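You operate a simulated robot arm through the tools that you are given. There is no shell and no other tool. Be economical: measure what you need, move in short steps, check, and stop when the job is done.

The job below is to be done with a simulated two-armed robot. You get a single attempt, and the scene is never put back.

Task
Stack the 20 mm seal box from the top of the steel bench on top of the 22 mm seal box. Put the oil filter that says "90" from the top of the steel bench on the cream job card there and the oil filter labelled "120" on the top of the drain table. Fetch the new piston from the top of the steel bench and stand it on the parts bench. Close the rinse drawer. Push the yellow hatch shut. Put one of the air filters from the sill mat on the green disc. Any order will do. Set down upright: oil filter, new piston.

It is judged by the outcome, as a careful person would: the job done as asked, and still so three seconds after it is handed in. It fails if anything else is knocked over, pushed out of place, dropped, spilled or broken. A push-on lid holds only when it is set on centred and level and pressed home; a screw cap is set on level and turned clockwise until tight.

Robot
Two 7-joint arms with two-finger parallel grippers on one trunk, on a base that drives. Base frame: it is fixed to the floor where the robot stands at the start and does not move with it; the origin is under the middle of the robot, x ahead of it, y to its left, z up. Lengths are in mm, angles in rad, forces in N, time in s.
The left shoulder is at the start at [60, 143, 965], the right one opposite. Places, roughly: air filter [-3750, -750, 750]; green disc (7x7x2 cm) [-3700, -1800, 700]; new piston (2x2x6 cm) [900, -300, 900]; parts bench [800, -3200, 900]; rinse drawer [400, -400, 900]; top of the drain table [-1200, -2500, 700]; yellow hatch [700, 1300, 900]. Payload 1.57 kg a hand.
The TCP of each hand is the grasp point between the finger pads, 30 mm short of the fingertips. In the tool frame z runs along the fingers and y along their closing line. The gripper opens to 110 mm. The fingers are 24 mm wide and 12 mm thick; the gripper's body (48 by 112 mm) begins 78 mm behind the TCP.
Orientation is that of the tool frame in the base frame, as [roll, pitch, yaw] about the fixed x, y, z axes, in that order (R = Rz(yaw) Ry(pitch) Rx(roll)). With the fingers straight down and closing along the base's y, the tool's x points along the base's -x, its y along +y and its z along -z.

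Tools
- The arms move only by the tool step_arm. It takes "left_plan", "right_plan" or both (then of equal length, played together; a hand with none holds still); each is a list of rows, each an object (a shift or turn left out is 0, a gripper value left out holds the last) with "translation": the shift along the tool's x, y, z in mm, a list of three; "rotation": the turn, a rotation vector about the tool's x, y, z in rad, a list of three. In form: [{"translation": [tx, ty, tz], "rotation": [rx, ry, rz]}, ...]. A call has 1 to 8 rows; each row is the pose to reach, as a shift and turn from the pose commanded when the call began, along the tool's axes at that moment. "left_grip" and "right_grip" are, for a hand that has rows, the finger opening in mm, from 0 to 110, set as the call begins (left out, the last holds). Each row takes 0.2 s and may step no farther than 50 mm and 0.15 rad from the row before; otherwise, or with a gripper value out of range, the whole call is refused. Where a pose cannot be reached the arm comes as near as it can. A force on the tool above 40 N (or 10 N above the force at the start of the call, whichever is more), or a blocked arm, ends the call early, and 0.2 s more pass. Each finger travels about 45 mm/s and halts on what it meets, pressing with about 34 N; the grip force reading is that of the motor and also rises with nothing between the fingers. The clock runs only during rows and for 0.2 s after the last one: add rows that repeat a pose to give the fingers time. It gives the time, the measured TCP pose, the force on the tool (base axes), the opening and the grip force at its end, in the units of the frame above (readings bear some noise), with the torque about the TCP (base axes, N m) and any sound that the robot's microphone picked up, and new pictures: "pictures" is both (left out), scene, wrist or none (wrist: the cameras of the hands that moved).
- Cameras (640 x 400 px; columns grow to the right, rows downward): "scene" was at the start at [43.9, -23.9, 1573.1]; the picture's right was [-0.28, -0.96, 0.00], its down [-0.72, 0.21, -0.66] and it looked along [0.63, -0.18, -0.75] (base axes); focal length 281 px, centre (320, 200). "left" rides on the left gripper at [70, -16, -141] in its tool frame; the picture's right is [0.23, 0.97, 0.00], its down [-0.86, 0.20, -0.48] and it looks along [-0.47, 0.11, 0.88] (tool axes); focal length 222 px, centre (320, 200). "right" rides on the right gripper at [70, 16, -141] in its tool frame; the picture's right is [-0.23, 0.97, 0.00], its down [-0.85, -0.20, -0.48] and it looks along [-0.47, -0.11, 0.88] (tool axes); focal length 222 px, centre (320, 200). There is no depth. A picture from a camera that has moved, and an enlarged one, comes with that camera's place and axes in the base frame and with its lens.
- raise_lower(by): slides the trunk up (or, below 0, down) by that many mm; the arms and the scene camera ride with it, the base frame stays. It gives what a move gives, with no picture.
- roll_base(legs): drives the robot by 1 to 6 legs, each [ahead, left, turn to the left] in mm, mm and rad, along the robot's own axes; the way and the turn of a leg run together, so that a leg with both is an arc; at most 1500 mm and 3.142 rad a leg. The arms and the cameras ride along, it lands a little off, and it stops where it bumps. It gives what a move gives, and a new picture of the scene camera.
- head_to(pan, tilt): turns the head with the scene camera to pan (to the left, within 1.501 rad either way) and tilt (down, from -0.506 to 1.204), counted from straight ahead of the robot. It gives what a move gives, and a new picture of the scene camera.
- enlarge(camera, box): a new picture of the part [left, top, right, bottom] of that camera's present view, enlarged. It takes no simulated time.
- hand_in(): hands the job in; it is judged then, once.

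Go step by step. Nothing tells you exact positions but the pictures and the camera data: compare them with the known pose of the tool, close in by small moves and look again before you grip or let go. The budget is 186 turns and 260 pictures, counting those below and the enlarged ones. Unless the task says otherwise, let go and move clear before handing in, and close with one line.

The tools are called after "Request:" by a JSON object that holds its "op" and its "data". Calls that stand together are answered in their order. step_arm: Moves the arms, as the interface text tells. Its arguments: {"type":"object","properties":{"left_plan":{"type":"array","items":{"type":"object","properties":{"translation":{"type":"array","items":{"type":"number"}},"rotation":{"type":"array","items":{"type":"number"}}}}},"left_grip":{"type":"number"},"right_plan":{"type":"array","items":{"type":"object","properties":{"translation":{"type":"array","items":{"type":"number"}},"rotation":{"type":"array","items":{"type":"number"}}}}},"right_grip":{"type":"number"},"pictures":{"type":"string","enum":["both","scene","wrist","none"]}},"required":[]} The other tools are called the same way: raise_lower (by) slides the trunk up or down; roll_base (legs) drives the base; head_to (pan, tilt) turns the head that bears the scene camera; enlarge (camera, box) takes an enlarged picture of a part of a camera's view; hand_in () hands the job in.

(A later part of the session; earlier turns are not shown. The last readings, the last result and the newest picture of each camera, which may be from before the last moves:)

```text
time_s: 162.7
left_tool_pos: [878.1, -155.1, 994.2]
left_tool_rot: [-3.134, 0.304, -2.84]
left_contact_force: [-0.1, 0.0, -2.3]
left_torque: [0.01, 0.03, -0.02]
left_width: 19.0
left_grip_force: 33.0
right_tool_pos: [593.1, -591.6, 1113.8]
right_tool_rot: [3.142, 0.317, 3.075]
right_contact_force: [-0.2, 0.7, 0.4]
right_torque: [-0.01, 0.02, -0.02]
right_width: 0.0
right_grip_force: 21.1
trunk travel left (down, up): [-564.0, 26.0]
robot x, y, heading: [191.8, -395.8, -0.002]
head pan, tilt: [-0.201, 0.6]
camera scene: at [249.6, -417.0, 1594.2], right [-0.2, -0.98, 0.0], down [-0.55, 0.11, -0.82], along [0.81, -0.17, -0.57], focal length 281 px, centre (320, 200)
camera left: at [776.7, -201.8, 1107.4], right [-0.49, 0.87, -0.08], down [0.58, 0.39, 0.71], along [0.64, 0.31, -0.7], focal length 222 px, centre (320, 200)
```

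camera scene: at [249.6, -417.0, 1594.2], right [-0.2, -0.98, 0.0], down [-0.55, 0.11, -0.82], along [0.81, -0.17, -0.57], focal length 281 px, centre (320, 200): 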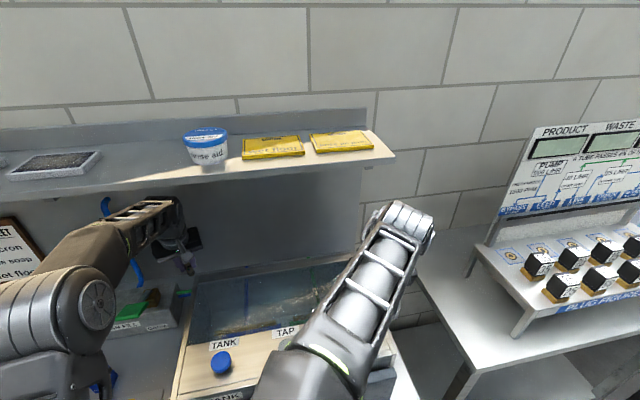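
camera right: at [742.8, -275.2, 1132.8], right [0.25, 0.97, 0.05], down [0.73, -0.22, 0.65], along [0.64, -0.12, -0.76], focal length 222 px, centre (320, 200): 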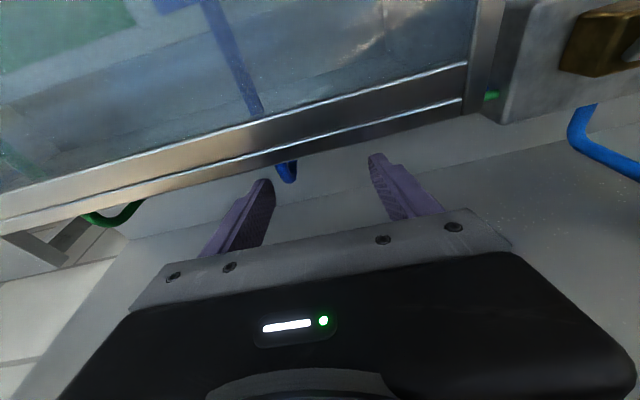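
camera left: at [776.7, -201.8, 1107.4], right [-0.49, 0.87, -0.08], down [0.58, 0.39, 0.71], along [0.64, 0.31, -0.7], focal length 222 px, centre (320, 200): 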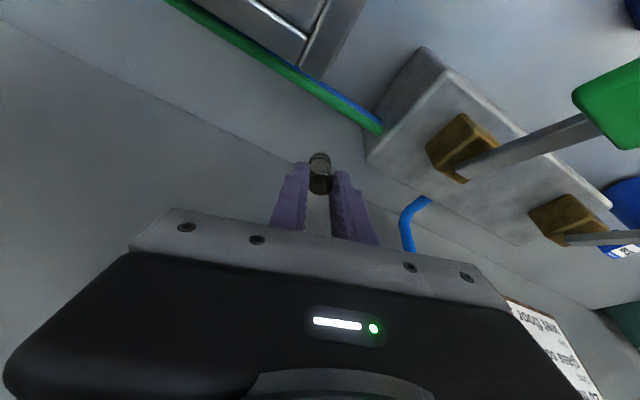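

Request:
{"op": "step_arm", "data": {"left_plan": [{"translation": [11, 3.5, -3.4]}, {"translation": [32, 10.3, -9.9]}, {"translation": [54.8, 17.7, -16.9]}, {"translation": [77.6, 25, -24]}, {"translation": [97.5, 32.5, -40.6]}, {"translation": [117.4, 39.8, -57.2]}, {"translation": [136.6, 47.2, -75.7]}, {"translation": [155.6, 54.6, -95]}], "pictures": "both"}}

```text
time_s: 164.5
left_tool_pos: [691.5, -155.8, 1037.5]
left_tool_rot: [-3.134, 0.301, -2.843]
left_contact_force: [-0.8, 0.5, -2.2]
left_torque: [0.0, -0.01, 0.03]
left_width: 18.7
left_grip_force: 33.0
right_tool_pos: [592.2, -590.8, 1114.1]
right_tool_rot: [3.141, 0.32, 3.073]
right_contact_force: [0.6, 0.0, -0.1]
right_torque: [0.02, -0.01, 0.01]
right_width: 0.2
right_grip_force: 21.2
trunk travel left (down, up): [-564.0, 26.0]
robot x, y, heading: [196.4, -400.6, -0.009]
head pan, tilt: [-0.201, 0.6]
camera scene: at [248.5, -416.8, 1594.2], right [-0.2, -0.98, 0.0], down [-0.55, 0.11, -0.83], along [0.81, -0.17, -0.56], focal length 281 px, centre (320, 200)
camera left: at [589.9, -202.1, 1151.7], right [-0.49, 0.87, -0.08], down [0.58, 0.39, 0.71], along [0.64, 0.31, -0.7], focal length 222 px, centre (320, 200)
```

scene: 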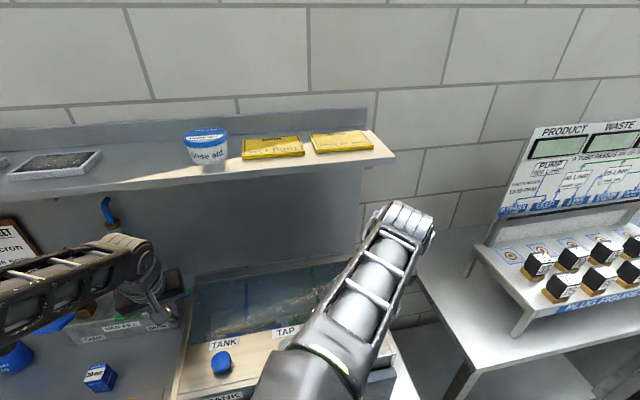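
left: 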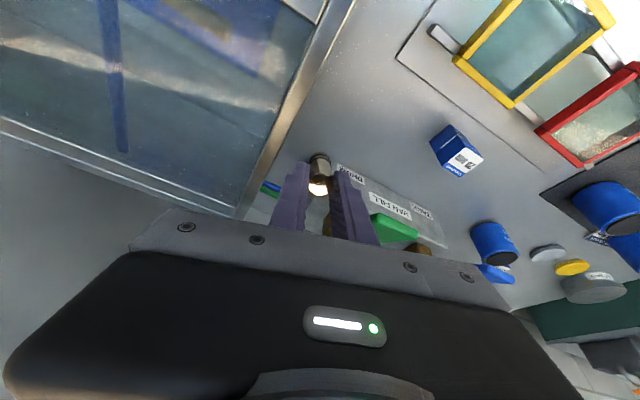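

The piston is out in the open. I'll back off and drive left to collect the "120" filter with the right hand.

Request:
{"op": "roll_base", "data": {"legs": [[-90, 0, 0.006], [0, 820, 0]]}}

```text
time_s: 169.5
left_tool_pos: [596.7, 662.9, 1038.1]
left_tool_rot: [-3.133, 0.301, -2.832]
left_contact_force: [-0.5, -0.5, -1.8]
left_torque: [0.01, 0.01, 0.01]
left_width: 18.8
left_grip_force: 33.1
right_tool_pos: [500.6, 227.6, 1113.4]
right_tool_rot: [-3.141, 0.318, 3.084]
right_contact_force: [0.1, -0.2, 0.3]
right_torque: [-0.01, 0.01, 0.01]
right_width: 0.0
right_grip_force: 21.1
trunk travel left (down, up): [-564.0, 26.0]
robot x, y, heading: [100.6, 419.8, 0.009]
head pan, tilt: [-0.201, 0.6]
camera scene: at [156.1, 397.3, 1594.2], right [-0.19, -0.98, 0.0], down [-0.55, 0.11, -0.83], along [0.81, -0.16, -0.56], focal length 281 px, centre (320, 200)
```

scene: 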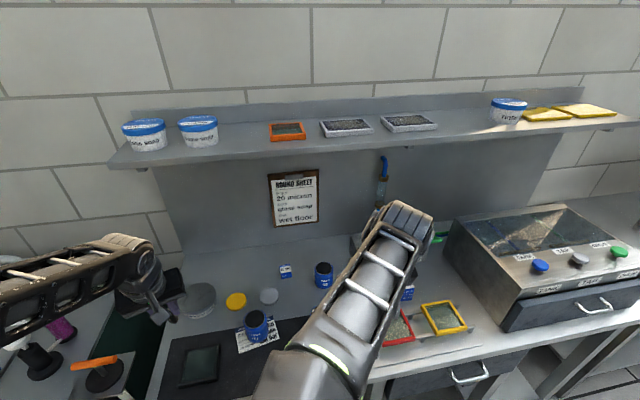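

Request:
{"op": "step_arm", "data": {"right_plan": [{"translation": [-10, 15, 20], "rotation": [0, 0.06, -0.01]}, {"translation": [-21, 30, 40], "rotation": [0, 0.13, -0.02]}, {"translation": [-32, 45, 60], "rotation": [0, 0.2, -0.03]}, {"translation": [-43, 58, 80], "rotation": [0, 0.27, -0.045]}, {"translation": [-53, 70, 98], "rotation": [0, 0.318, -0.057]}, {"translation": [-62, 80, 115], "rotation": [0, 0.318, -0.057]}, {"translation": [-62, 80, 115], "rotation": [0, 0.318, -0.057]}], "right_grip": 100, "pictures": "wrist"}}

```text
time_s: 171.1
left_tool_pos: [595.7, 662.6, 1037.6]
left_tool_rot: [-3.133, 0.304, -2.831]
left_contact_force: [-0.8, 1.2, -2.4]
left_torque: [-0.02, 0.02, 0.02]
left_width: 19.1
left_grip_force: 33.0
right_tool_pos: [599.9, 301.6, 1023.3]
right_tool_rot: [-3.133, 0.001, 3.142]
right_contact_force: [-0.1, 0.1, 0.7]
right_torque: [-0.03, -0.03, -0.02]
right_width: 100.1
right_grip_force: 0.0
trunk travel left (down, up): [-564.0, 26.0]
robot x, y, heading: [99.8, 416.0, 0.004]
head pan, tilt: [-0.201, 0.6]
camera right: at [529.3, 320.0, 1164.7], right [0.23, 0.97, -0.01], down [0.86, -0.2, 0.48], along [0.47, -0.12, -0.88], focal length 222 px, centre (320, 200)
```

right: 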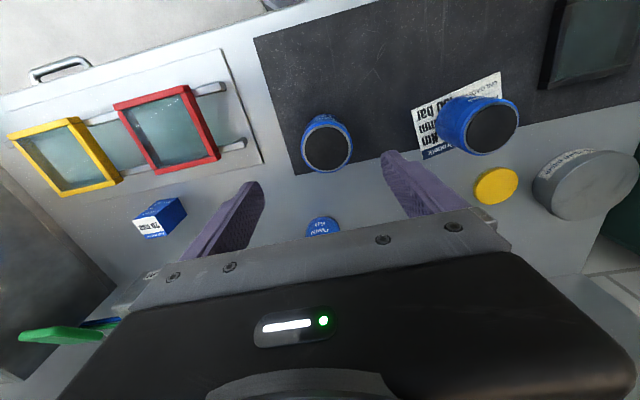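

Request:
{"op": "step_arm", "data": {"right_plan": [{"translation": [1, 3, 40]}, {"translation": [2, 7, 80]}, {"translation": [2, 7, 115]}, {"translation": [2, 7, 128]}, {"translation": [2, 7, 128]}], "right_grip": 90, "pictures": "wrist"}}

```text
time_s: 172.3
left_tool_pos: [595.0, 662.9, 1037.2]
left_tool_rot: [-3.133, 0.301, -2.832]
left_contact_force: [0.5, -0.4, -2.0]
left_torque: [-0.04, -0.01, -0.02]
left_width: 19.0
left_grip_force: 32.9
right_tool_pos: [598.0, 308.1, 894.0]
right_tool_rot: [-3.134, 0.001, 3.14]
right_contact_force: [-0.2, -0.3, 1.3]
right_torque: [0.01, 0.0, 0.02]
right_width: 90.0
right_grip_force: 0.0
trunk travel left (down, up): [-564.0, 26.0]
robot x, y, heading: [101.9, 419.0, 0.009]
head pan, tilt: [-0.201, 0.6]
camera right: at [527.9, 325.6, 1035.8], right [0.23, 0.97, -0.01], down [0.85, -0.2, 0.48], along [0.47, -0.12, -0.88], focal length 222 px, centre (320, 200)
```

right: 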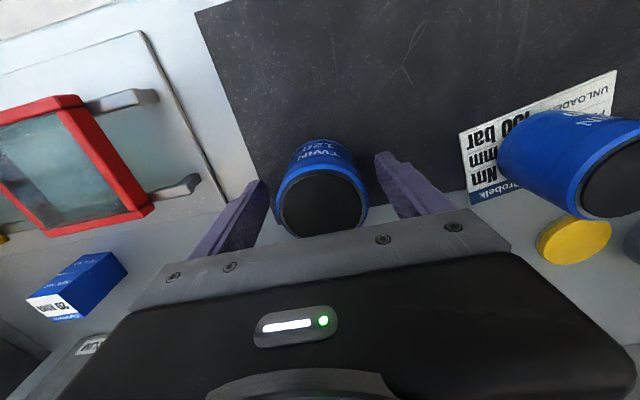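

Centred on "TWIN 120". I'll grip and lift slowly.

Request:
{"op": "step_arm", "data": {"right_plan": [{"translation": [3, 0, 0]}, {"translation": [3, 0, 0]}, {"translation": [3, 0, 0]}, {"translation": [3, 0, 0]}, {"translation": [3, 0, 0]}, {"translation": [3, 0, 0]}], "right_grip": 0, "pictures": "none"}}

Request:
{"op": "step_arm", "data": {"right_plan": [{"translation": [0, 0, -3]}, {"translation": [0, 0, -8]}, {"translation": [0, 0, -16]}, {"translation": [0, 0, -28]}, {"translation": [0, 0, -42]}, {"translation": [0, 0, -58]}, {"translation": [0, 0, -76]}, {"translation": [0, 0, -90]}], "pictures": "wrist"}}

```text
time_s: 173.7
left_tool_pos: [596.4, 663.3, 1037.9]
left_tool_rot: [-3.134, 0.301, -2.83]
left_contact_force: [0.3, -0.3, -1.7]
left_torque: [0.02, 0.05, -0.03]
left_width: 18.9
left_grip_force: 33.4
right_tool_pos: [595.4, 308.4, 894.1]
right_tool_rot: [-3.134, -0.002, -3.141]
right_contact_force: [0.0, 3.4, 2.8]
right_torque: [0.27, -0.01, -0.01]
right_width: 59.2
right_grip_force: 33.6
trunk travel left (down, up): [-564.0, 26.0]
robot x, y, heading: [99.4, 414.6, 0.007]
head pan, tilt: [-0.201, 0.6]
```

```text
time_s: 175.5
left_tool_pos: [595.6, 662.5, 1037.0]
left_tool_rot: [-3.135, 0.302, -2.832]
left_contact_force: [0.1, 0.4, -1.8]
left_torque: [-0.03, 0.02, -0.04]
left_width: 19.0
left_grip_force: 33.0
right_tool_pos: [595.9, 307.2, 985.8]
right_tool_rot: [-3.134, -0.001, 3.14]
right_contact_force: [0.7, -0.2, -1.5]
right_torque: [-0.03, 0.03, 0.01]
right_width: 59.0
right_grip_force: 34.1
trunk travel left (down, up): [-564.0, 26.0]
robot x, y, heading: [99.2, 417.1, 0.011]
head pan, tilt: [-0.201, 0.6]
camera right: at [525.9, 326.5, 1127.5], right [0.23, 0.97, -0.01], down [0.86, -0.2, 0.48], along [0.47, -0.12, -0.88], focal length 222 px, centre (320, 200)
```

right: 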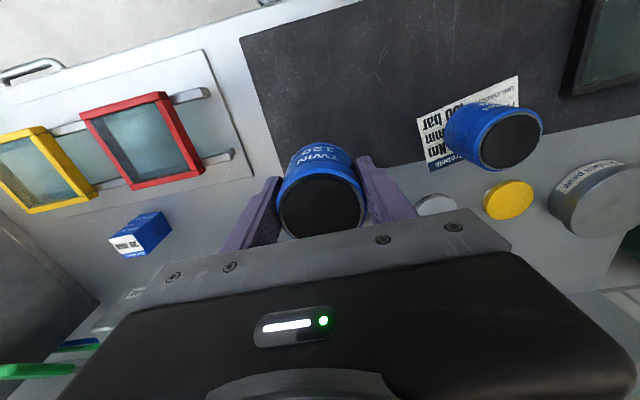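

Both items are held. I'll back away and drive along the room to the parts bench.

Request:
{"op": "roll_base", "data": {"legs": [[-400, 0, 0], [0, -1500, -0.01], [0, -1500, 0], [0, -150, 0]]}}

Request:
{"op": "head_to", "data": {"pan": -0.35, "tilt": 0.4}}

```text
time_s: 193.0
left_tool_pos: [195.1, -2488.6, 1037.7]
left_tool_rot: [-3.136, 0.301, -2.825]
left_contact_force: [-0.4, -0.8, -1.4]
left_torque: [0.04, -0.01, 0.02]
left_width: 19.1
left_grip_force: 32.8
right_tool_pos: [196.6, -2842.8, 985.1]
right_tool_rot: [-3.134, 0.0, -3.136]
right_contact_force: [0.6, 0.3, -1.9]
right_torque: [0.03, 0.03, 0.0]
right_width: 59.0
right_grip_force: 33.5
trunk travel left (down, up): [-564.0, 26.0]
robot x, y, heading: [-299.7, -2735.7, 0.017]
head pan, tilt: [-0.201, 0.6]
camera scene: at [-243.8, -2757.6, 1594.2], right [-0.19, -0.98, 0.0], down [-0.56, 0.11, -0.82], along [0.81, -0.15, -0.57], focal length 281 px, centre (320, 200)
```

scene: 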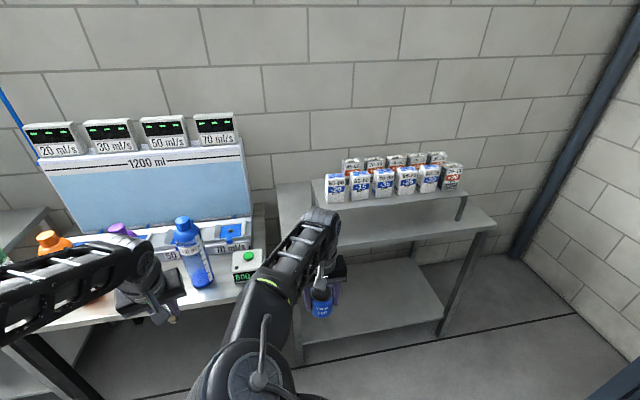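

```text
time_s: 193.7
left_tool_pos: [194.3, -2485.0, 1037.9]
left_tool_rot: [-3.132, 0.299, -2.824]
left_contact_force: [0.4, 0.2, -0.9]
left_torque: [-0.02, 0.02, 0.01]
left_width: 18.9
left_grip_force: 33.0
right_tool_pos: [196.1, -2841.5, 985.2]
right_tool_rot: [-3.133, -0.001, -3.136]
right_contact_force: [-0.4, -0.3, -1.8]
right_torque: [0.01, 0.03, 0.0]
right_width: 58.9
right_grip_force: 34.3
trunk travel left (down, up): [-564.0, 26.0]
robot x, y, heading: [-298.9, -2736.8, 0.013]
head pan, tilt: [-0.351, 0.4]
camera scene: at [-243.2, -2769.9, 1612.3], right [-0.33, -0.94, 0.0], down [-0.37, 0.13, -0.92], along [0.87, -0.3, -0.39], focal length 281 px, centre (320, 200)
```

scene: 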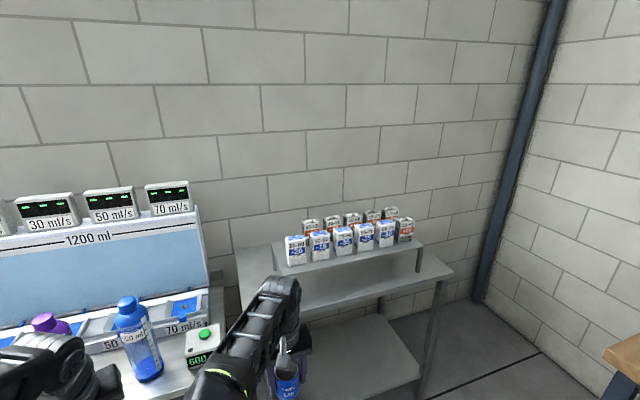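

The parts bench is the steel table with the riser. Its left end has free space. I'll approach it.

Request:
{"op": "roll_base", "data": {"legs": [[0, -230, -0.013], [230, 0, 0]]}}

Request:
{"op": "step_arm", "data": {"left_plan": [{"translation": [-10, 0, -5], "rotation": [-0.02, 0.06, -0.01]}, {"translation": [-25, 0, -10], "rotation": [0, 0.12, 0.02]}, {"translation": [-40, 0, -15], "rotation": [0.02, 0.18, 0.05]}, {"translation": [-50, 0, -20], "rotation": [0.03, 0.24, 0.08]}, {"translation": [-60, 0, -20], "rotation": [0.04, 0.3, 0.1]}, {"translation": [-60, 0, -20], "rotation": [0.04, 0.3, 0.1]}], "pictures": "wrist"}}

```text
time_s: 196.8
left_tool_pos: [435.6, -2723.1, 1036.9]
left_tool_rot: [-3.133, 0.299, -2.839]
left_contact_force: [0.0, 0.0, -1.4]
left_torque: [0.0, 0.0, 0.04]
left_width: 19.0
left_grip_force: 33.1
right_tool_pos: [432.2, -3076.9, 984.8]
right_tool_rot: [-3.133, -0.001, 3.135]
right_contact_force: [0.8, 0.7, -1.8]
right_torque: [-0.01, 0.03, -0.01]
right_width: 58.8
right_grip_force: 33.8
trunk travel left (down, up): [-564.0, 26.0]
robot x, y, heading: [-64.7, -2964.6, 0.0]
head pan, tilt: [-0.351, 0.4]
camera scene: at [-6.4, -3000.6, 1612.3], right [-0.34, -0.94, 0.0], down [-0.37, 0.13, -0.92], along [0.86, -0.32, -0.39], focal length 281 px, centre (320, 200)
```

scene: 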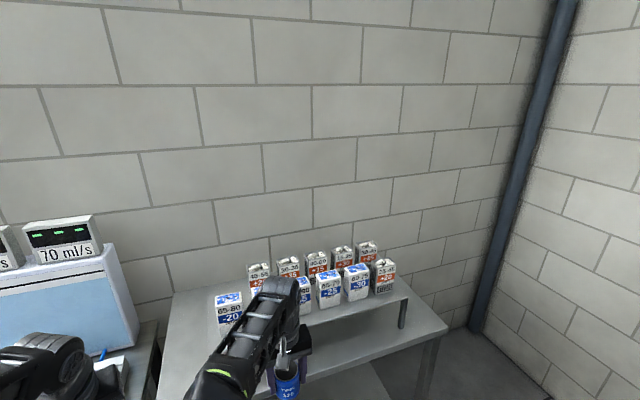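

```text
time_s: 198.2
left_tool_pos: [482.2, -2706.0, 1075.2]
left_tool_rot: [-3.108, 0.003, -2.945]
left_contact_force: [-0.2, 0.1, -1.4]
left_torque: [0.02, -0.02, 0.02]
left_width: 18.8
left_grip_force: 33.0
right_tool_pos: [430.4, -3077.6, 986.1]
right_tool_rot: [-3.133, 0.0, 3.135]
right_contact_force: [1.4, -0.1, -1.5]
right_torque: [-0.02, -0.03, 0.05]
right_width: 58.9
right_grip_force: 33.9
trunk travel left (down, up): [-564.0, 26.0]
robot x, y, heading: [-60.7, -2966.2, -0.001]
head pan, tilt: [-0.351, 0.4]
camera left: at [413.7, -2731.8, 1216.1], right [-0.41, 0.91, -0.03], down [0.8, 0.38, 0.47], along [0.44, 0.17, -0.88], focal length 222 px, centre (320, 200)
```

left: 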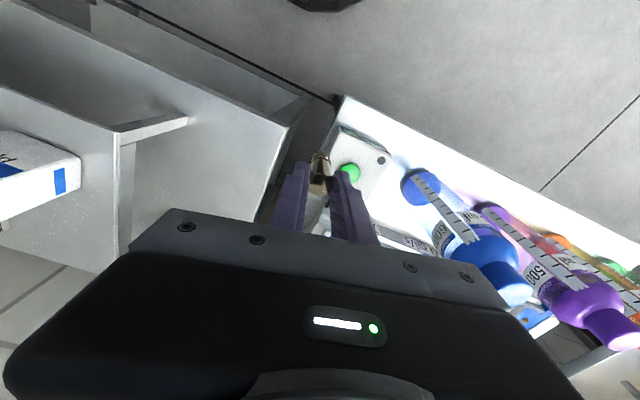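

The bench's free left end spans about y −2746 to −2858. I'll move the piston over (600, −2803).

Request:
{"op": "step_arm", "data": {"left_plan": [{"translation": [-15, -18, 0], "rotation": [-0.033, 0, 0]}, {"translation": [-37, -45, 0], "rotation": [-0.033, 0, 0]}, {"translation": [-60, -73, 0], "rotation": [-0.033, 0, 0]}, {"translation": [-82, -100, 0], "rotation": [-0.033, 0, 0]}, {"translation": [-97, -118, 10], "rotation": [-0.033, 0, 0]}, {"translation": [-97, -118, 35], "rotation": [-0.033, 0, 0]}, {"translation": [-97, -118, 60], "rotation": [-0.033, 0, 0]}, {"translation": [-97, -118, 80], "rotation": [-0.033, 0, 0]}], "pictures": "wrist"}}

```text
time_s: 200.0
left_tool_pos: [600.4, -2806.4, 996.4]
left_tool_rot: [3.141, 0.004, -2.944]
left_contact_force: [-0.5, 0.5, -1.1]
left_torque: [0.02, 0.02, 0.01]
left_width: 18.8
left_grip_force: 33.3
left hand out of reach, approached as far as the arm can: row 3, 4, 5, 6, 7
right_tool_pos: [430.8, -3077.2, 985.5]
right_tool_rot: [-3.132, 0.0, 3.134]
right_contact_force: [-0.2, 0.7, -1.7]
right_torque: [0.0, 0.01, 0.04]
right_width: 59.0
right_grip_force: 33.6
trunk travel left (down, up): [-564.0, 26.0]
robot x, y, heading: [-64.0, -2963.6, 0.003]
head pan, tilt: [-0.351, 0.4]
camera left: at [532.6, -2835.9, 1138.7], right [-0.41, 0.91, 0.0], down [0.8, 0.36, 0.48], along [0.44, 0.2, -0.88], focal length 222 px, centre (320, 200)
```

left: 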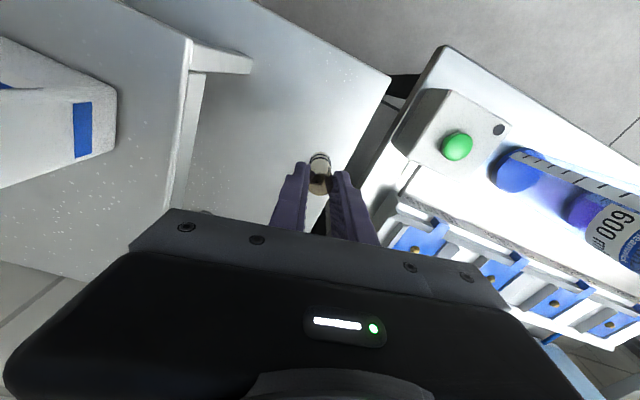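

Request:
{"op": "step_arm", "data": {"left_plan": [{"translation": [3, -15, 5]}, {"translation": [7, -34, 12]}, {"translation": [7, -34, 25]}, {"translation": [7, -34, 38]}, {"translation": [7, -34, 46]}, {"translation": [7, -34, 46]}], "pictures": "wrist"}}

```text
time_s: 201.4
left_tool_pos: [601.5, -2841.5, 952.5]
left_tool_rot: [-3.141, 0.0, -2.945]
left_contact_force: [0.3, -0.1, -1.7]
left_torque: [-0.01, 0.03, -0.01]
left_width: 18.9
left_grip_force: 33.2
right_tool_pos: [430.3, -3078.2, 985.4]
right_tool_rot: [-3.133, -0.001, 3.135]
right_contact_force: [-0.5, 0.6, -2.7]
right_torque: [-0.01, 0.0, -0.05]
right_width: 58.8
right_grip_force: 34.1
trunk travel left (down, up): [-564.0, 26.0]
robot x, y, heading: [-67.5, -2965.3, 0.002]
head pan, tilt: [-0.351, 0.4]
camera left: at [533.2, -2871.0, 1093.2], right [-0.41, 0.91, 0.0], down [0.8, 0.36, 0.48], along [0.44, 0.2, -0.88], focal length 222 px, centre (320, 200)
```

left: 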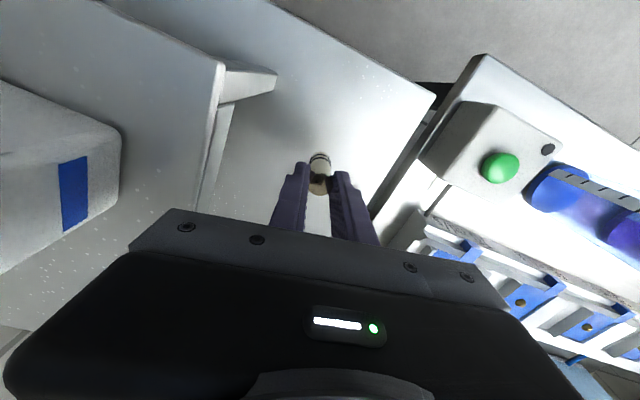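

Request:
{"op": "step_arm", "data": {"left_plan": [{"translation": [0, 0, 4]}, {"translation": [0, 0, 8]}, {"translation": [0, 0, 11]}, {"translation": [0, 0, 14]}, {"translation": [0, 0, 16]}, {"translation": [0, 0, 18]}, {"translation": [0, 0, 20]}, {"translation": [0, 0, 22]}], "pictures": "wrist"}}

```text
time_s: 203.2
left_tool_pos: [600.9, -2841.0, 930.5]
left_tool_rot: [3.141, 0.001, -2.944]
left_contact_force: [0.6, -0.5, -1.7]
left_torque: [0.04, 0.0, -0.03]
left_width: 19.0
left_grip_force: 33.5
right_tool_pos: [429.8, -3077.3, 985.1]
right_tool_rot: [-3.133, 0.0, 3.133]
right_contact_force: [0.1, -0.2, -2.0]
right_torque: [-0.03, -0.01, 0.0]
right_width: 58.9
right_grip_force: 33.9
trunk travel left (down, up): [-564.0, 26.0]
robot x, y, heading: [-61.2, -2966.5, 0.0]
head pan, tilt: [-0.351, 0.4]
camera left: at [534.0, -2871.1, 1070.9], right [-0.41, 0.91, 0.0], down [0.8, 0.36, 0.48], along [0.44, 0.2, -0.88], focal length 222 px, centre (320, 200)
```

left: 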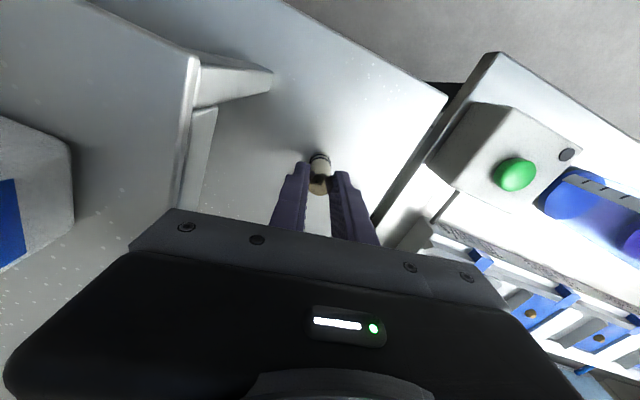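

Request:
{"op": "step_arm", "data": {"left_plan": [{"translation": [0, 0, 3]}, {"translation": [0, 0, 6]}, {"translation": [0, 0, 9]}, {"translation": [0, 0, 12]}, {"translation": [0, 0, 14]}, {"translation": [0, 0, 16]}, {"translation": [0, 0, 18]}, {"translation": [0, 0, 18]}], "pictures": "none"}}

```text
time_s: 205.0
left_tool_pos: [600.2, -2842.4, 914.3]
left_tool_rot: [3.141, 0.005, -2.945]
left_contact_force: [-0.5, 3.7, 22.7]
left_torque: [0.2, 0.08, -0.01]
left_width: 18.5
left_grip_force: 33.0
right_tool_pos: [429.1, -3077.6, 986.6]
right_tool_rot: [-3.133, 0.001, 3.135]
right_contact_force: [0.3, -0.2, -1.4]
right_torque: [-0.01, 0.0, 0.01]
right_width: 58.6
right_grip_force: 34.0
trunk travel left (down, up): [-564.0, 26.0]
robot x, y, heading: [-66.0, -2964.0, 0.0]
head pan, tilt: [-0.351, 0.4]
```

Contact. I'll ease up slightly, release, and check that it stands.

Request:
{"op": "step_arm", "data": {"left_plan": [{"translation": [0, 0, -2]}, {"translation": [0, 0, -2]}], "pictures": "none"}}

Request:
{"op": "step_arm", "data": {"left_plan": [{"translation": [0, 0, 0]}, {"translation": [0, 0, 0]}, {"translation": [0, 0, 0]}, {"translation": [0, 0, 0]}], "left_grip": 45, "pictures": "none"}}

Request:
{"op": "step_arm", "data": {"left_plan": [{"translation": [0, 0, -20]}, {"translation": [0, 0, -60]}, {"translation": [0, 0, -100]}, {"translation": [0, 0, -140]}], "pictures": "wrist"}}

```text
time_s: 205.6
left_tool_pos: [600.1, -2841.5, 913.2]
left_tool_rot: [3.14, 0.002, -2.943]
left_contact_force: [-0.5, 3.7, 11.1]
left_torque: [0.19, -0.02, -0.02]
left_width: 18.7
left_grip_force: 33.1
right_tool_pos: [429.8, -3076.9, 985.5]
right_tool_rot: [-3.133, 0.001, 3.135]
right_contact_force: [0.2, -1.2, -2.5]
right_torque: [0.02, -0.01, 0.02]
right_width: 59.0
right_grip_force: 33.7
trunk travel left (down, up): [-564.0, 26.0]
robot x, y, heading: [-67.9, -2966.4, 0.003]
head pan, tilt: [-0.351, 0.4]
```

```text
time_s: 206.6
left_tool_pos: [601.9, -2843.4, 911.8]
left_tool_rot: [3.141, 0.002, -2.944]
left_contact_force: [0.0, -0.4, -0.1]
left_torque: [0.01, 0.01, -0.01]
left_width: 44.8
left_grip_force: 0.1
right_tool_pos: [430.4, -3077.8, 986.3]
right_tool_rot: [-3.131, 0.0, 3.134]
right_contact_force: [0.4, -0.1, -2.1]
right_torque: [0.0, 0.0, 0.02]
right_width: 59.4
right_grip_force: 33.5
trunk travel left (down, up): [-564.0, 26.0]
robot x, y, heading: [-63.7, -2971.8, 0.003]
head pan, tilt: [-0.351, 0.4]
```

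```text
time_s: 207.6
left_tool_pos: [602.0, -2841.0, 1003.0]
left_tool_rot: [3.14, 0.005, -2.944]
left_contact_force: [-0.1, 0.7, 0.2]
left_torque: [-0.03, -0.02, 0.0]
left_width: 45.0
left_grip_force: 0.1
left hand out of reach, approached as far as the arm can: row 3, 4
right_tool_pos: [428.9, -3077.5, 984.6]
right_tool_rot: [-3.132, 0.0, 3.133]
right_contact_force: [0.1, 0.3, -2.0]
right_torque: [-0.02, 0.03, -0.02]
right_width: 58.8
right_grip_force: 33.3
trunk travel left (down, up): [-564.0, 26.0]
robot x, y, heading: [-64.1, -2966.2, -0.0]
head pan, tilt: [-0.351, 0.4]
camera left: at [534.1, -2871.0, 1144.3], right [-0.41, 0.91, 0.0], down [0.8, 0.36, 0.48], along [0.44, 0.2, -0.88], focal length 222 px, centre (320, 200)
```

left: 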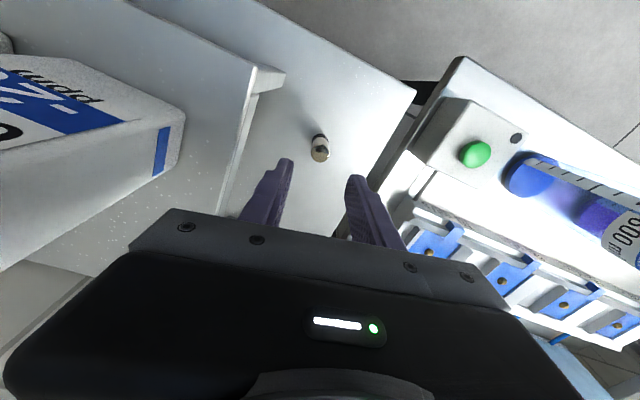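

Request:
{"op": "enlarge", "data": {"camera": "left", "box": [290, 120, 350, 170]}}

Request:
{"op": "step_arm", "data": {"left_plan": [{"translation": [40, 5, -15]}, {"translation": [80, 10, -30]}, {"translation": [120, 15, -45]}, {"translation": [160, 20, -60]}, {"translation": [200, 25, -70]}], "pictures": "none"}}

Request:
{"op": "roll_base", "data": {"legs": [[-250, 0, 0], [0, 470, 0], [0, 0, 1.57], [0, 0, 1.57]]}}

```text
8.00 times, centred on (320, 145) of left
camera zoom: at [534.1, -2871.0, 1144.3], right [-0.41, 0.91, 0.0], down [0.8, 0.36, 0.48], along [0.44, 0.2, -0.88], focal length 1777 px, centre (320, 640)
```

zoom: 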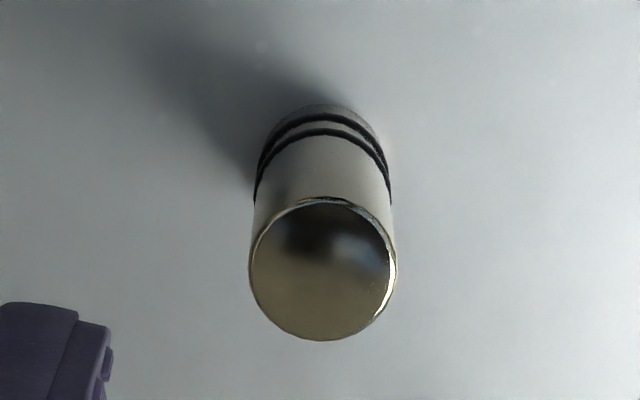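

```text
time_s: 208.8
left_tool_pos: [401.3, -2856.7, 1073.4]
left_tool_rot: [3.141, 0.002, -2.943]
left_contact_force: [-0.3, -0.3, 0.8]
left_torque: [-0.02, -0.02, 0.0]
left_width: 44.7
left_grip_force: 0.0
right_tool_pos: [429.0, -3075.9, 985.9]
right_tool_rot: [-3.134, 0.0, 3.135]
right_contact_force: [-0.2, 0.2, -1.7]
right_torque: [0.0, -0.02, 0.02]
right_width: 58.7
right_grip_force: 34.1
trunk travel left (down, up): [-564.0, 26.0]
robot x, y, heading: [-65.2, -2966.3, 0.005]
head pan, tilt: [-0.351, 0.4]
```

```text
time_s: 220.6
left_tool_pos: [-787.3, -2581.8, 1072.9]
left_tool_rot: [-3.14, 0.001, 0.16]
left_contact_force: [-1.1, 0.3, 1.1]
left_torque: [-0.01, 0.03, 0.0]
left_width: 44.9
left_grip_force: 0.0
right_tool_pos: [-806.9, -2360.2, 985.9]
right_tool_rot: [-3.133, 0.002, -0.046]
right_contact_force: [0.4, -0.8, -2.3]
right_torque: [-0.01, -0.01, -0.04]
right_width: 58.8
right_grip_force: 34.2
trunk travel left (down, up): [-564.0, 26.0]
robot x, y, heading: [-319.2, -2488.8, 3.105]
head pan, tilt: [-0.351, 0.4]
camera scene: at [-374.3, -2458.0, 1612.4], right [0.38, 0.93, 0.0], down [0.36, -0.15, -0.92], along [-0.85, 0.35, -0.39], focal length 281 px, centre (320, 200)
```

scene: 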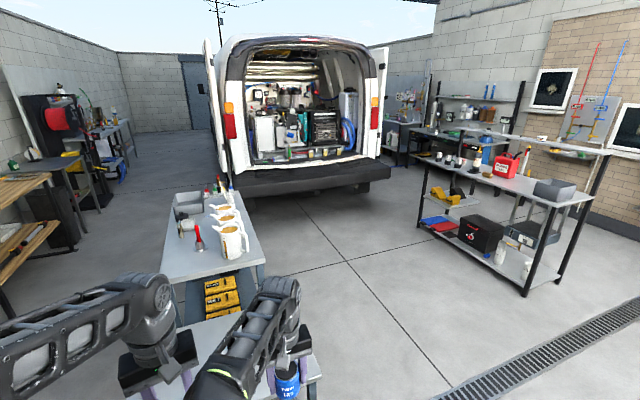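

The piston stands upright. Facing the drain table now; I'll look down at it before moving in.

Request:
{"op": "head_to", "data": {"pan": -0.1, "tilt": 0.75}}

```text
time_s: 221.5
left_tool_pos: [-787.3, -2580.7, 1072.9]
left_tool_rot: [3.141, 0.003, 0.159]
left_contact_force: [-0.9, 0.9, 0.4]
left_torque: [0.02, 0.01, 0.01]
left_width: 45.0
left_grip_force: 0.1
right_tool_pos: [-807.6, -2359.0, 985.7]
right_tool_rot: [-3.13, -0.001, -0.045]
right_contact_force: [0.1, -0.4, -3.2]
right_torque: [-0.02, -0.03, -0.02]
right_width: 58.8
right_grip_force: 33.9
trunk travel left (down, up): [-564.0, 26.0]
robot x, y, heading: [-318.5, -2490.9, 3.104]
head pan, tilt: [-0.099, 0.75]
camera scene: at [-370.7, -2481.5, 1581.4], right [0.14, 0.99, 0.0], down [0.68, -0.09, -0.73], along [-0.72, 0.1, -0.68], focal length 281 px, centre (320, 200)
```

scene: 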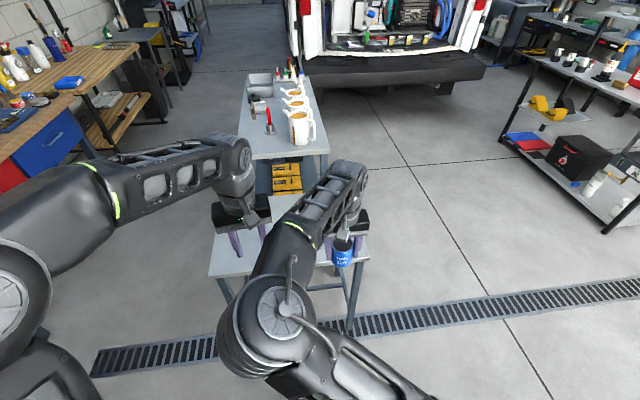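

Request:
{"op": "roll_base", "data": {"legs": [[215, 0, 0]]}}

Request:
{"op": "step_arm", "data": {"right_plan": [{"translation": [-12, 0, 10]}, {"translation": [-35, 0, 30]}, {"translation": [-60, 0, 55]}, {"translation": [-85, 0, 85]}, {"translation": [-100, 0, 115]}, {"translation": [-105, 0, 145]}, {"translation": [-105, 0, 170]}, {"translation": [-105, 0, 185]}], "pictures": "wrist"}}

```text
time_s: 223.1
left_tool_pos: [-1001.6, -2574.1, 1072.3]
left_tool_rot: [3.14, 0.003, 0.161]
left_contact_force: [0.7, -0.3, -0.9]
left_torque: [0.01, -0.05, 0.01]
left_width: 44.9
left_grip_force: 0.0
right_tool_pos: [-1022.9, -2353.3, 985.4]
right_tool_rot: [-3.132, -0.002, -0.043]
right_contact_force: [-0.6, -1.1, -3.0]
right_torque: [-0.02, -0.02, 0.0]
right_width: 59.2
right_grip_force: 33.7
trunk travel left (down, up): [-564.0, 26.0]
robot x, y, heading: [-529.5, -2486.2, 3.106]
head pan, tilt: [-0.099, 0.75]
camera scene: at [-586.6, -2473.9, 1581.2], right [0.13, 0.99, 0.0], down [0.68, -0.09, -0.73], along [-0.72, 0.1, -0.68], focal length 281 px, centre (320, 200)
```

scene: 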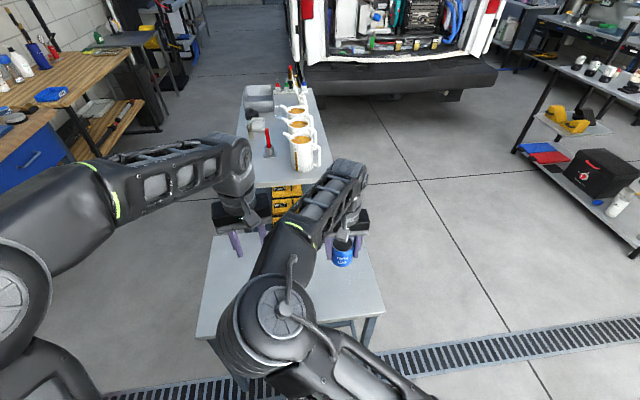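

```text
time_s: 224.9
left_tool_pos: [-1000.4, -2574.0, 1072.2]
left_tool_rot: [3.14, 0.001, 0.16]
left_contact_force: [-0.4, 0.2, 0.0]
left_torque: [0.01, 0.02, -0.02]
left_width: 44.9
left_grip_force: 0.1
right_tool_pos: [-1097.0, -2358.1, 820.1]
right_tool_rot: [-3.134, 0.001, -0.045]
right_contact_force: [0.7, -0.5, -2.1]
right_torque: [0.01, -0.03, 0.02]
right_width: 59.0
right_grip_force: 34.2
right hand out of reach, approached as far as the arm can: row 5, 6, 7, 8
trunk travel left (down, up): [-564.0, 26.0]
robot x, y, heading: [-534.8, -2480.8, 3.108]
head pan, tilt: [-0.099, 0.75]
camera right: at [-1027.6, -2378.7, 961.3], right [-0.27, -0.96, -0.01], down [-0.85, 0.23, 0.48], along [-0.46, 0.14, -0.88], focal length 222 px, centre (320, 200)
```

right: 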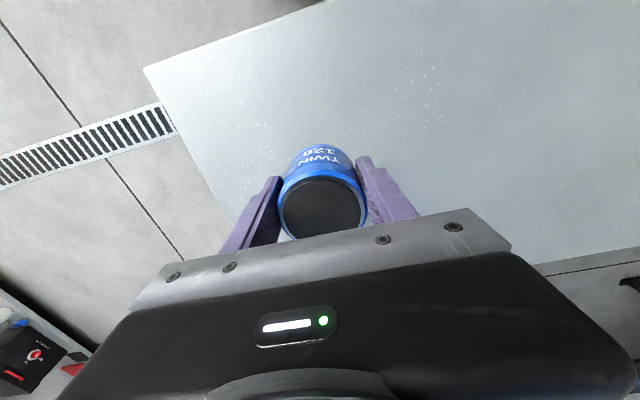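

Table edges are well clear of the filter. I'll lower it to the surface.

Request:
{"op": "step_arm", "data": {"right_plan": [{"translation": [0, 0, 8]}, {"translation": [0, 0, 20]}, {"translation": [0, 0, 34]}, {"translation": [0, 0, 46]}, {"translation": [0, 0, 54]}, {"translation": [0, 0, 58]}, {"translation": [0, 0, 61]}, {"translation": [0, 0, 64]}], "pictures": "none"}}

Request:
{"op": "step_arm", "data": {"right_plan": [{"translation": [0, 0, 2]}, {"translation": [0, 0, 4]}, {"translation": [0, 0, 6]}, {"translation": [0, 0, 8]}, {"translation": [0, 0, 8]}], "pictures": "wrist"}}

```text
time_s: 226.7
left_tool_pos: [-1000.2, -2574.9, 1072.1]
left_tool_rot: [-3.142, 0.002, 0.16]
left_contact_force: [-0.4, 1.1, -0.1]
left_torque: [0.03, -0.05, 0.04]
left_width: 44.9
left_grip_force: 0.1
right_tool_pos: [-1073.0, -2368.1, 775.4]
right_tool_rot: [-3.132, -0.001, -0.044]
right_contact_force: [0.9, 0.5, -2.1]
right_torque: [-0.02, -0.04, -0.01]
right_width: 58.8
right_grip_force: 34.0
right hand out of reach, approached as far as the arm can: row 1, 2, 3, 4, 5, 6, 7, 8
trunk travel left (down, up): [-564.0, 26.0]
robot x, y, heading: [-529.5, -2485.9, 3.107]
head pan, tilt: [-0.099, 0.75]
```

```text
time_s: 227.9
left_tool_pos: [-1001.1, -2574.2, 1072.8]
left_tool_rot: [-3.141, 0.003, 0.16]
left_contact_force: [1.6, -0.7, -0.7]
left_torque: [-0.02, 0.04, -0.02]
left_width: 44.9
left_grip_force: 0.0
right_tool_pos: [-1068.4, -2370.0, 768.1]
right_tool_rot: [-3.132, 0.0, -0.044]
right_contact_force: [0.0, 0.5, -2.5]
right_torque: [0.02, -0.01, -0.01]
right_width: 59.0
right_grip_force: 34.3
right hand out of reach, approached as far as the arm can: row 3, 4, 5
trunk travel left (down, up): [-564.0, 26.0]
robot x, y, heading: [-529.6, -2478.7, 3.109]
head pan, tilt: [-0.099, 0.75]
camera right: at [-999.1, -2389.4, 910.0], right [-0.27, -0.96, -0.01], down [-0.84, 0.23, 0.48], along [-0.46, 0.14, -0.88], focal length 222 px, centre (320, 200)
```

right: 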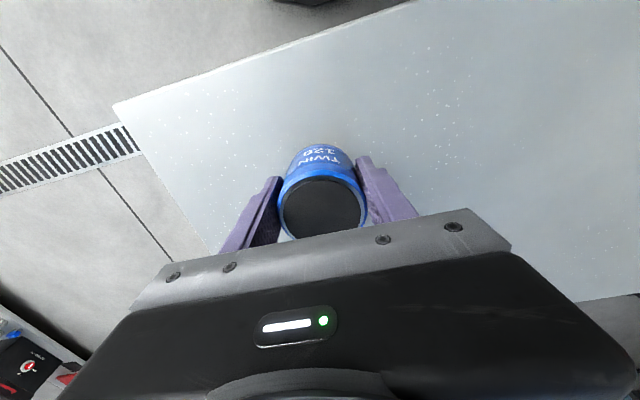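

The arm is at its lower limit, so I'll use the trunk to lower the last bit.

Request:
{"op": "raise_lower", "data": {"by": -12}}

Request:
{"op": "raise_lower", "data": {"by": -4}}

```text
time_s: 228.5
left_tool_pos: [-1000.7, -2575.3, 1061.4]
left_tool_rot: [-3.14, 0.004, 0.161]
left_contact_force: [1.0, 0.2, -0.4]
left_torque: [0.03, 0.05, -0.01]
left_width: 44.8
left_grip_force: 0.1
right_tool_pos: [-1067.1, -2369.1, 756.1]
right_tool_rot: [-3.131, 0.002, -0.043]
right_contact_force: [-0.8, -1.0, -2.7]
right_torque: [0.0, 0.0, 0.0]
right_width: 59.0
right_grip_force: 33.9
trunk travel left (down, up): [-552.0, 38.0]
robot x, y, heading: [-531.1, -2480.2, 3.105]
head pan, tilt: [-0.099, 0.75]
```

```text
time_s: 229.1
left_tool_pos: [-1000.9, -2574.8, 1056.5]
left_tool_rot: [3.141, 0.002, 0.163]
left_contact_force: [-0.3, -0.6, -0.1]
left_torque: [0.01, 0.0, -0.01]
left_width: 44.9
left_grip_force: 0.1
right_tool_pos: [-1068.1, -2370.1, 752.3]
right_tool_rot: [-3.132, 0.001, -0.044]
right_contact_force: [-0.3, 1.0, -1.3]
right_torque: [0.03, 0.01, -0.02]
right_width: 59.0
right_grip_force: 33.9
trunk travel left (down, up): [-548.0, 42.0]
robot x, y, heading: [-528.2, -2483.0, 3.104]
head pan, tilt: [-0.099, 0.75]
```

Request:
{"op": "raise_lower", "data": {"by": -3}}

Request:
{"op": "raise_lower", "data": {"by": -2}}

Request:
{"op": "raise_lower", "data": {"by": -2}}

```text
time_s: 229.6
left_tool_pos: [-999.9, -2573.1, 1054.7]
left_tool_rot: [3.14, 0.005, 0.161]
left_contact_force: [0.7, 0.0, 0.4]
left_torque: [0.0, -0.04, -0.02]
left_width: 45.0
left_grip_force: 0.0
right_tool_pos: [-1068.4, -2368.7, 751.6]
right_tool_rot: [-3.133, 0.003, -0.043]
right_contact_force: [3.0, 0.7, 13.2]
right_torque: [-0.22, -0.17, 0.03]
right_width: 59.3
right_grip_force: 33.8
trunk travel left (down, up): [-545.0, 45.0]
robot x, y, heading: [-529.9, -2481.6, 3.114]
head pan, tilt: [-0.099, 0.75]
```

```text
time_s: 230.1
left_tool_pos: [-1000.4, -2574.4, 1053.5]
left_tool_rot: [-3.141, 0.004, 0.16]
left_contact_force: [0.3, 0.4, -0.5]
left_torque: [-0.01, 0.05, 0.0]
left_width: 45.3
left_grip_force: 0.0
right_tool_pos: [-1068.0, -2370.1, 750.2]
right_tool_rot: [-3.132, 0.007, -0.042]
right_contact_force: [0.4, 3.1, 25.8]
right_torque: [-0.41, 0.1, 0.04]
right_width: 59.1
right_grip_force: 34.1
trunk travel left (down, up): [-543.0, 47.0]
robot x, y, heading: [-527.8, -2483.2, 3.11]
head pan, tilt: [-0.099, 0.75]
```

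```text
time_s: 230.6
left_tool_pos: [-999.5, -2575.1, 1051.7]
left_tool_rot: [3.142, 0.004, 0.162]
left_contact_force: [0.1, 0.4, -0.8]
left_torque: [0.02, -0.01, -0.04]
left_width: 45.0
left_grip_force: 0.1
right_tool_pos: [-1068.2, -2369.7, 745.4]
right_tool_rot: [-3.134, 0.004, -0.043]
right_contact_force: [-0.9, 1.0, 25.2]
right_torque: [-0.47, 0.31, -0.04]
right_width: 59.0
right_grip_force: 33.8
trunk travel left (down, up): [-541.0, 49.0]
robot x, y, heading: [-531.0, -2481.0, 3.113]
head pan, tilt: [-0.099, 0.75]
```

It's firmly on the table. I'll release and then raise.

Request:
{"op": "raise_lower", "data": {"by": 2}}

Request:
{"op": "step_arm", "data": {"right_plan": [{"translation": [0, 0, 0]}, {"translation": [0, 0, 0]}, {"translation": [0, 0, 0]}, {"translation": [0, 0, 0]}], "right_grip": 95, "pictures": "none"}}

Request:
{"op": "raise_lower", "data": {"by": 74}}

Request:
{"op": "step_arm", "data": {"right_plan": [{"translation": [0, 0, -40]}, {"translation": [0, 0, -80]}, {"translation": [0, 0, -120]}, {"translation": [0, 0, -160]}], "pictures": "wrist"}}

```text
time_s: 231.1
left_tool_pos: [-1001.5, -2575.1, 1051.9]
left_tool_rot: [3.14, 0.002, 0.161]
left_contact_force: [0.1, -0.9, 0.7]
left_torque: [-0.04, 0.0, 0.0]
left_width: 44.7
left_grip_force: 0.0
right_tool_pos: [-1068.6, -2369.0, 746.0]
right_tool_rot: [-3.133, 0.001, -0.044]
right_contact_force: [-3.6, -1.0, 9.1]
right_torque: [-0.24, 0.41, -0.09]
right_width: 59.0
right_grip_force: 34.0
trunk travel left (down, up): [-543.0, 47.0]
robot x, y, heading: [-532.7, -2481.1, 3.104]
head pan, tilt: [-0.099, 0.75]
```

```text
time_s: 232.1
left_tool_pos: [-1000.5, -2574.0, 1051.7]
left_tool_rot: [-3.141, 0.001, 0.16]
left_contact_force: [-0.4, 0.5, 0.7]
left_torque: [0.01, -0.01, -0.03]
left_width: 44.9
left_grip_force: 0.0
right_tool_pos: [-1068.4, -2368.9, 747.9]
right_tool_rot: [-3.131, 0.002, -0.043]
right_contact_force: [-0.2, -0.2, -0.2]
right_torque: [0.0, 0.03, 0.0]
right_width: 95.2
right_grip_force: 0.0
trunk travel left (down, up): [-543.0, 47.0]
robot x, y, heading: [-529.3, -2483.3, 3.108]
head pan, tilt: [-0.099, 0.75]
```

```text
time_s: 233.0
left_tool_pos: [-1001.9, -2573.8, 1099.4]
left_tool_rot: [-3.14, 0.001, 0.159]
left_contact_force: [0.6, -0.1, 0.5]
left_torque: [-0.01, -0.02, -0.01]
left_width: 45.0
left_grip_force: 0.1
right_tool_pos: [-1068.7, -2369.1, 794.8]
right_tool_rot: [-3.131, 0.002, -0.044]
right_contact_force: [1.0, 0.0, -0.2]
right_torque: [0.02, 0.0, 0.0]
right_width: 95.1
right_grip_force: 0.1
right hand out of reach, approached as far as the arm can: row 1
trunk travel left (down, up): [-590.0, 0.0]
robot x, y, heading: [-532.0, -2479.5, 3.103]
head pan, tilt: [-0.099, 0.75]
```

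```text
time_s: 234.0
left_tool_pos: [-1000.6, -2573.3, 1099.3]
left_tool_rot: [-3.141, 0.004, 0.159]
left_contact_force: [-0.7, 1.2, 0.0]
left_torque: [-0.02, 0.0, 0.0]
left_width: 45.0
left_grip_force: 0.0
right_tool_pos: [-1067.3, -2370.5, 955.9]
right_tool_rot: [-3.133, 0.002, -0.044]
right_contact_force: [-0.4, -0.1, -0.1]
right_torque: [-0.01, -0.02, -0.01]
right_width: 94.8
right_grip_force: 0.0
trunk travel left (down, up): [-590.0, 0.0]
robot x, y, heading: [-529.8, -2481.3, 3.104]
head pan, tilt: [-0.099, 0.75]
camera right: at [-997.1, -2390.7, 1096.5], right [-0.27, -0.96, -0.01], down [-0.84, 0.23, 0.48], along [-0.46, 0.14, -0.88], focal length 222 px, centre (320, 200)
```

right: 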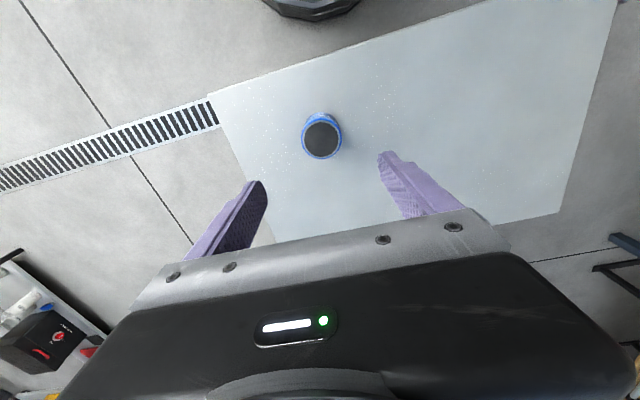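

The filter stands on the drain table. Next is the van sill. I'll back off, cross over, and approach the van.

Request:
{"op": "roll_base", "data": {"legs": [[-250, 0, 0.037], [0, -1150, 0], [1500, 0, 0], [850, 0, 0]]}}

Request:
{"op": "head_to", "data": {"pan": 0.0, "tilt": 0.5}}

```text
time_s: 252.2
left_tool_pos: [-3075.5, -1479.2, 1098.4]
left_tool_rot: [-3.14, 0.001, 0.193]
left_contact_force: [0.7, 0.0, 0.4]
left_torque: [-0.02, -0.03, 0.01]
left_width: 45.0
left_grip_force: 0.1
right_tool_pos: [-3148.7, -1277.6, 954.8]
right_tool_rot: [-3.131, 0.001, -0.012]
right_contact_force: [-0.5, -1.0, -0.7]
right_torque: [0.01, -0.04, -0.01]
right_width: 94.9
right_grip_force: 0.1
trunk travel left (down, up): [-590.0, 0.0]
robot x, y, heading: [-2608.7, -1370.2, 3.142]
head pan, tilt: [-0.099, 0.75]
camera scene: at [-2663.4, -1365.0, 1607.3], right [0.1, 0.99, 0.0], down [0.68, -0.07, -0.73], along [-0.73, 0.07, -0.68], focal length 281 px, centre (320, 200)
```

scene: 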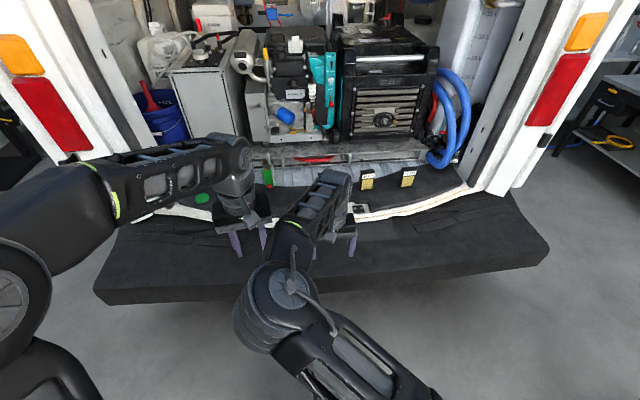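

```text
time_s: 253.0
left_tool_pos: [-3076.2, -1479.6, 1099.2]
left_tool_rot: [3.141, 0.003, 0.195]
left_contact_force: [-0.7, 0.4, 0.5]
left_torque: [0.01, 0.05, 0.0]
left_width: 45.0
left_grip_force: 0.0
right_tool_pos: [-3147.9, -1277.8, 954.0]
right_tool_rot: [-3.13, 0.001, -0.01]
right_contact_force: [-0.2, -0.4, -0.6]
right_torque: [-0.02, -0.01, 0.0]
right_width: 95.0
right_grip_force: 0.1
trunk travel left (down, up): [-590.0, 0.0]
robot x, y, heading: [-2609.8, -1374.5, 3.134]
head pan, tilt: [0.0, 0.499]
camera scene: at [-2671.4, -1373.1, 1629.2], right [0.0, 1.0, 0.0], down [0.48, 0.0, -0.88], along [-0.88, 0.0, -0.48], focal length 281 px, centre (320, 200)
```

scene: 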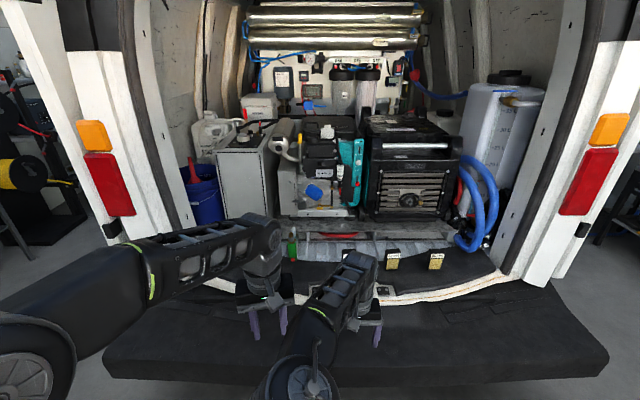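

Request:
{"op": "enlarge", "data": {"camera": "scene", "box": [280, 220, 520, 340]}}

```text
2.67 times, centred on (400, 280) of scene
camera zoom: at [-2671.4, -1373.1, 1629.2], right [0.0, 1.0, 0.0], down [0.48, 0.0, -0.88], along [-0.88, 0.0, -0.48], focal length 750 px, centre (107, -13)
```

zoom: 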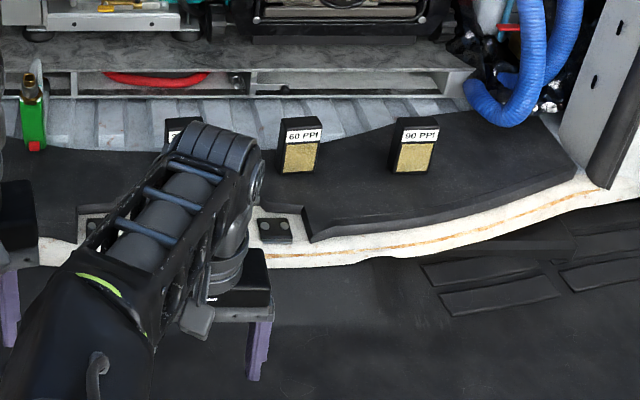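

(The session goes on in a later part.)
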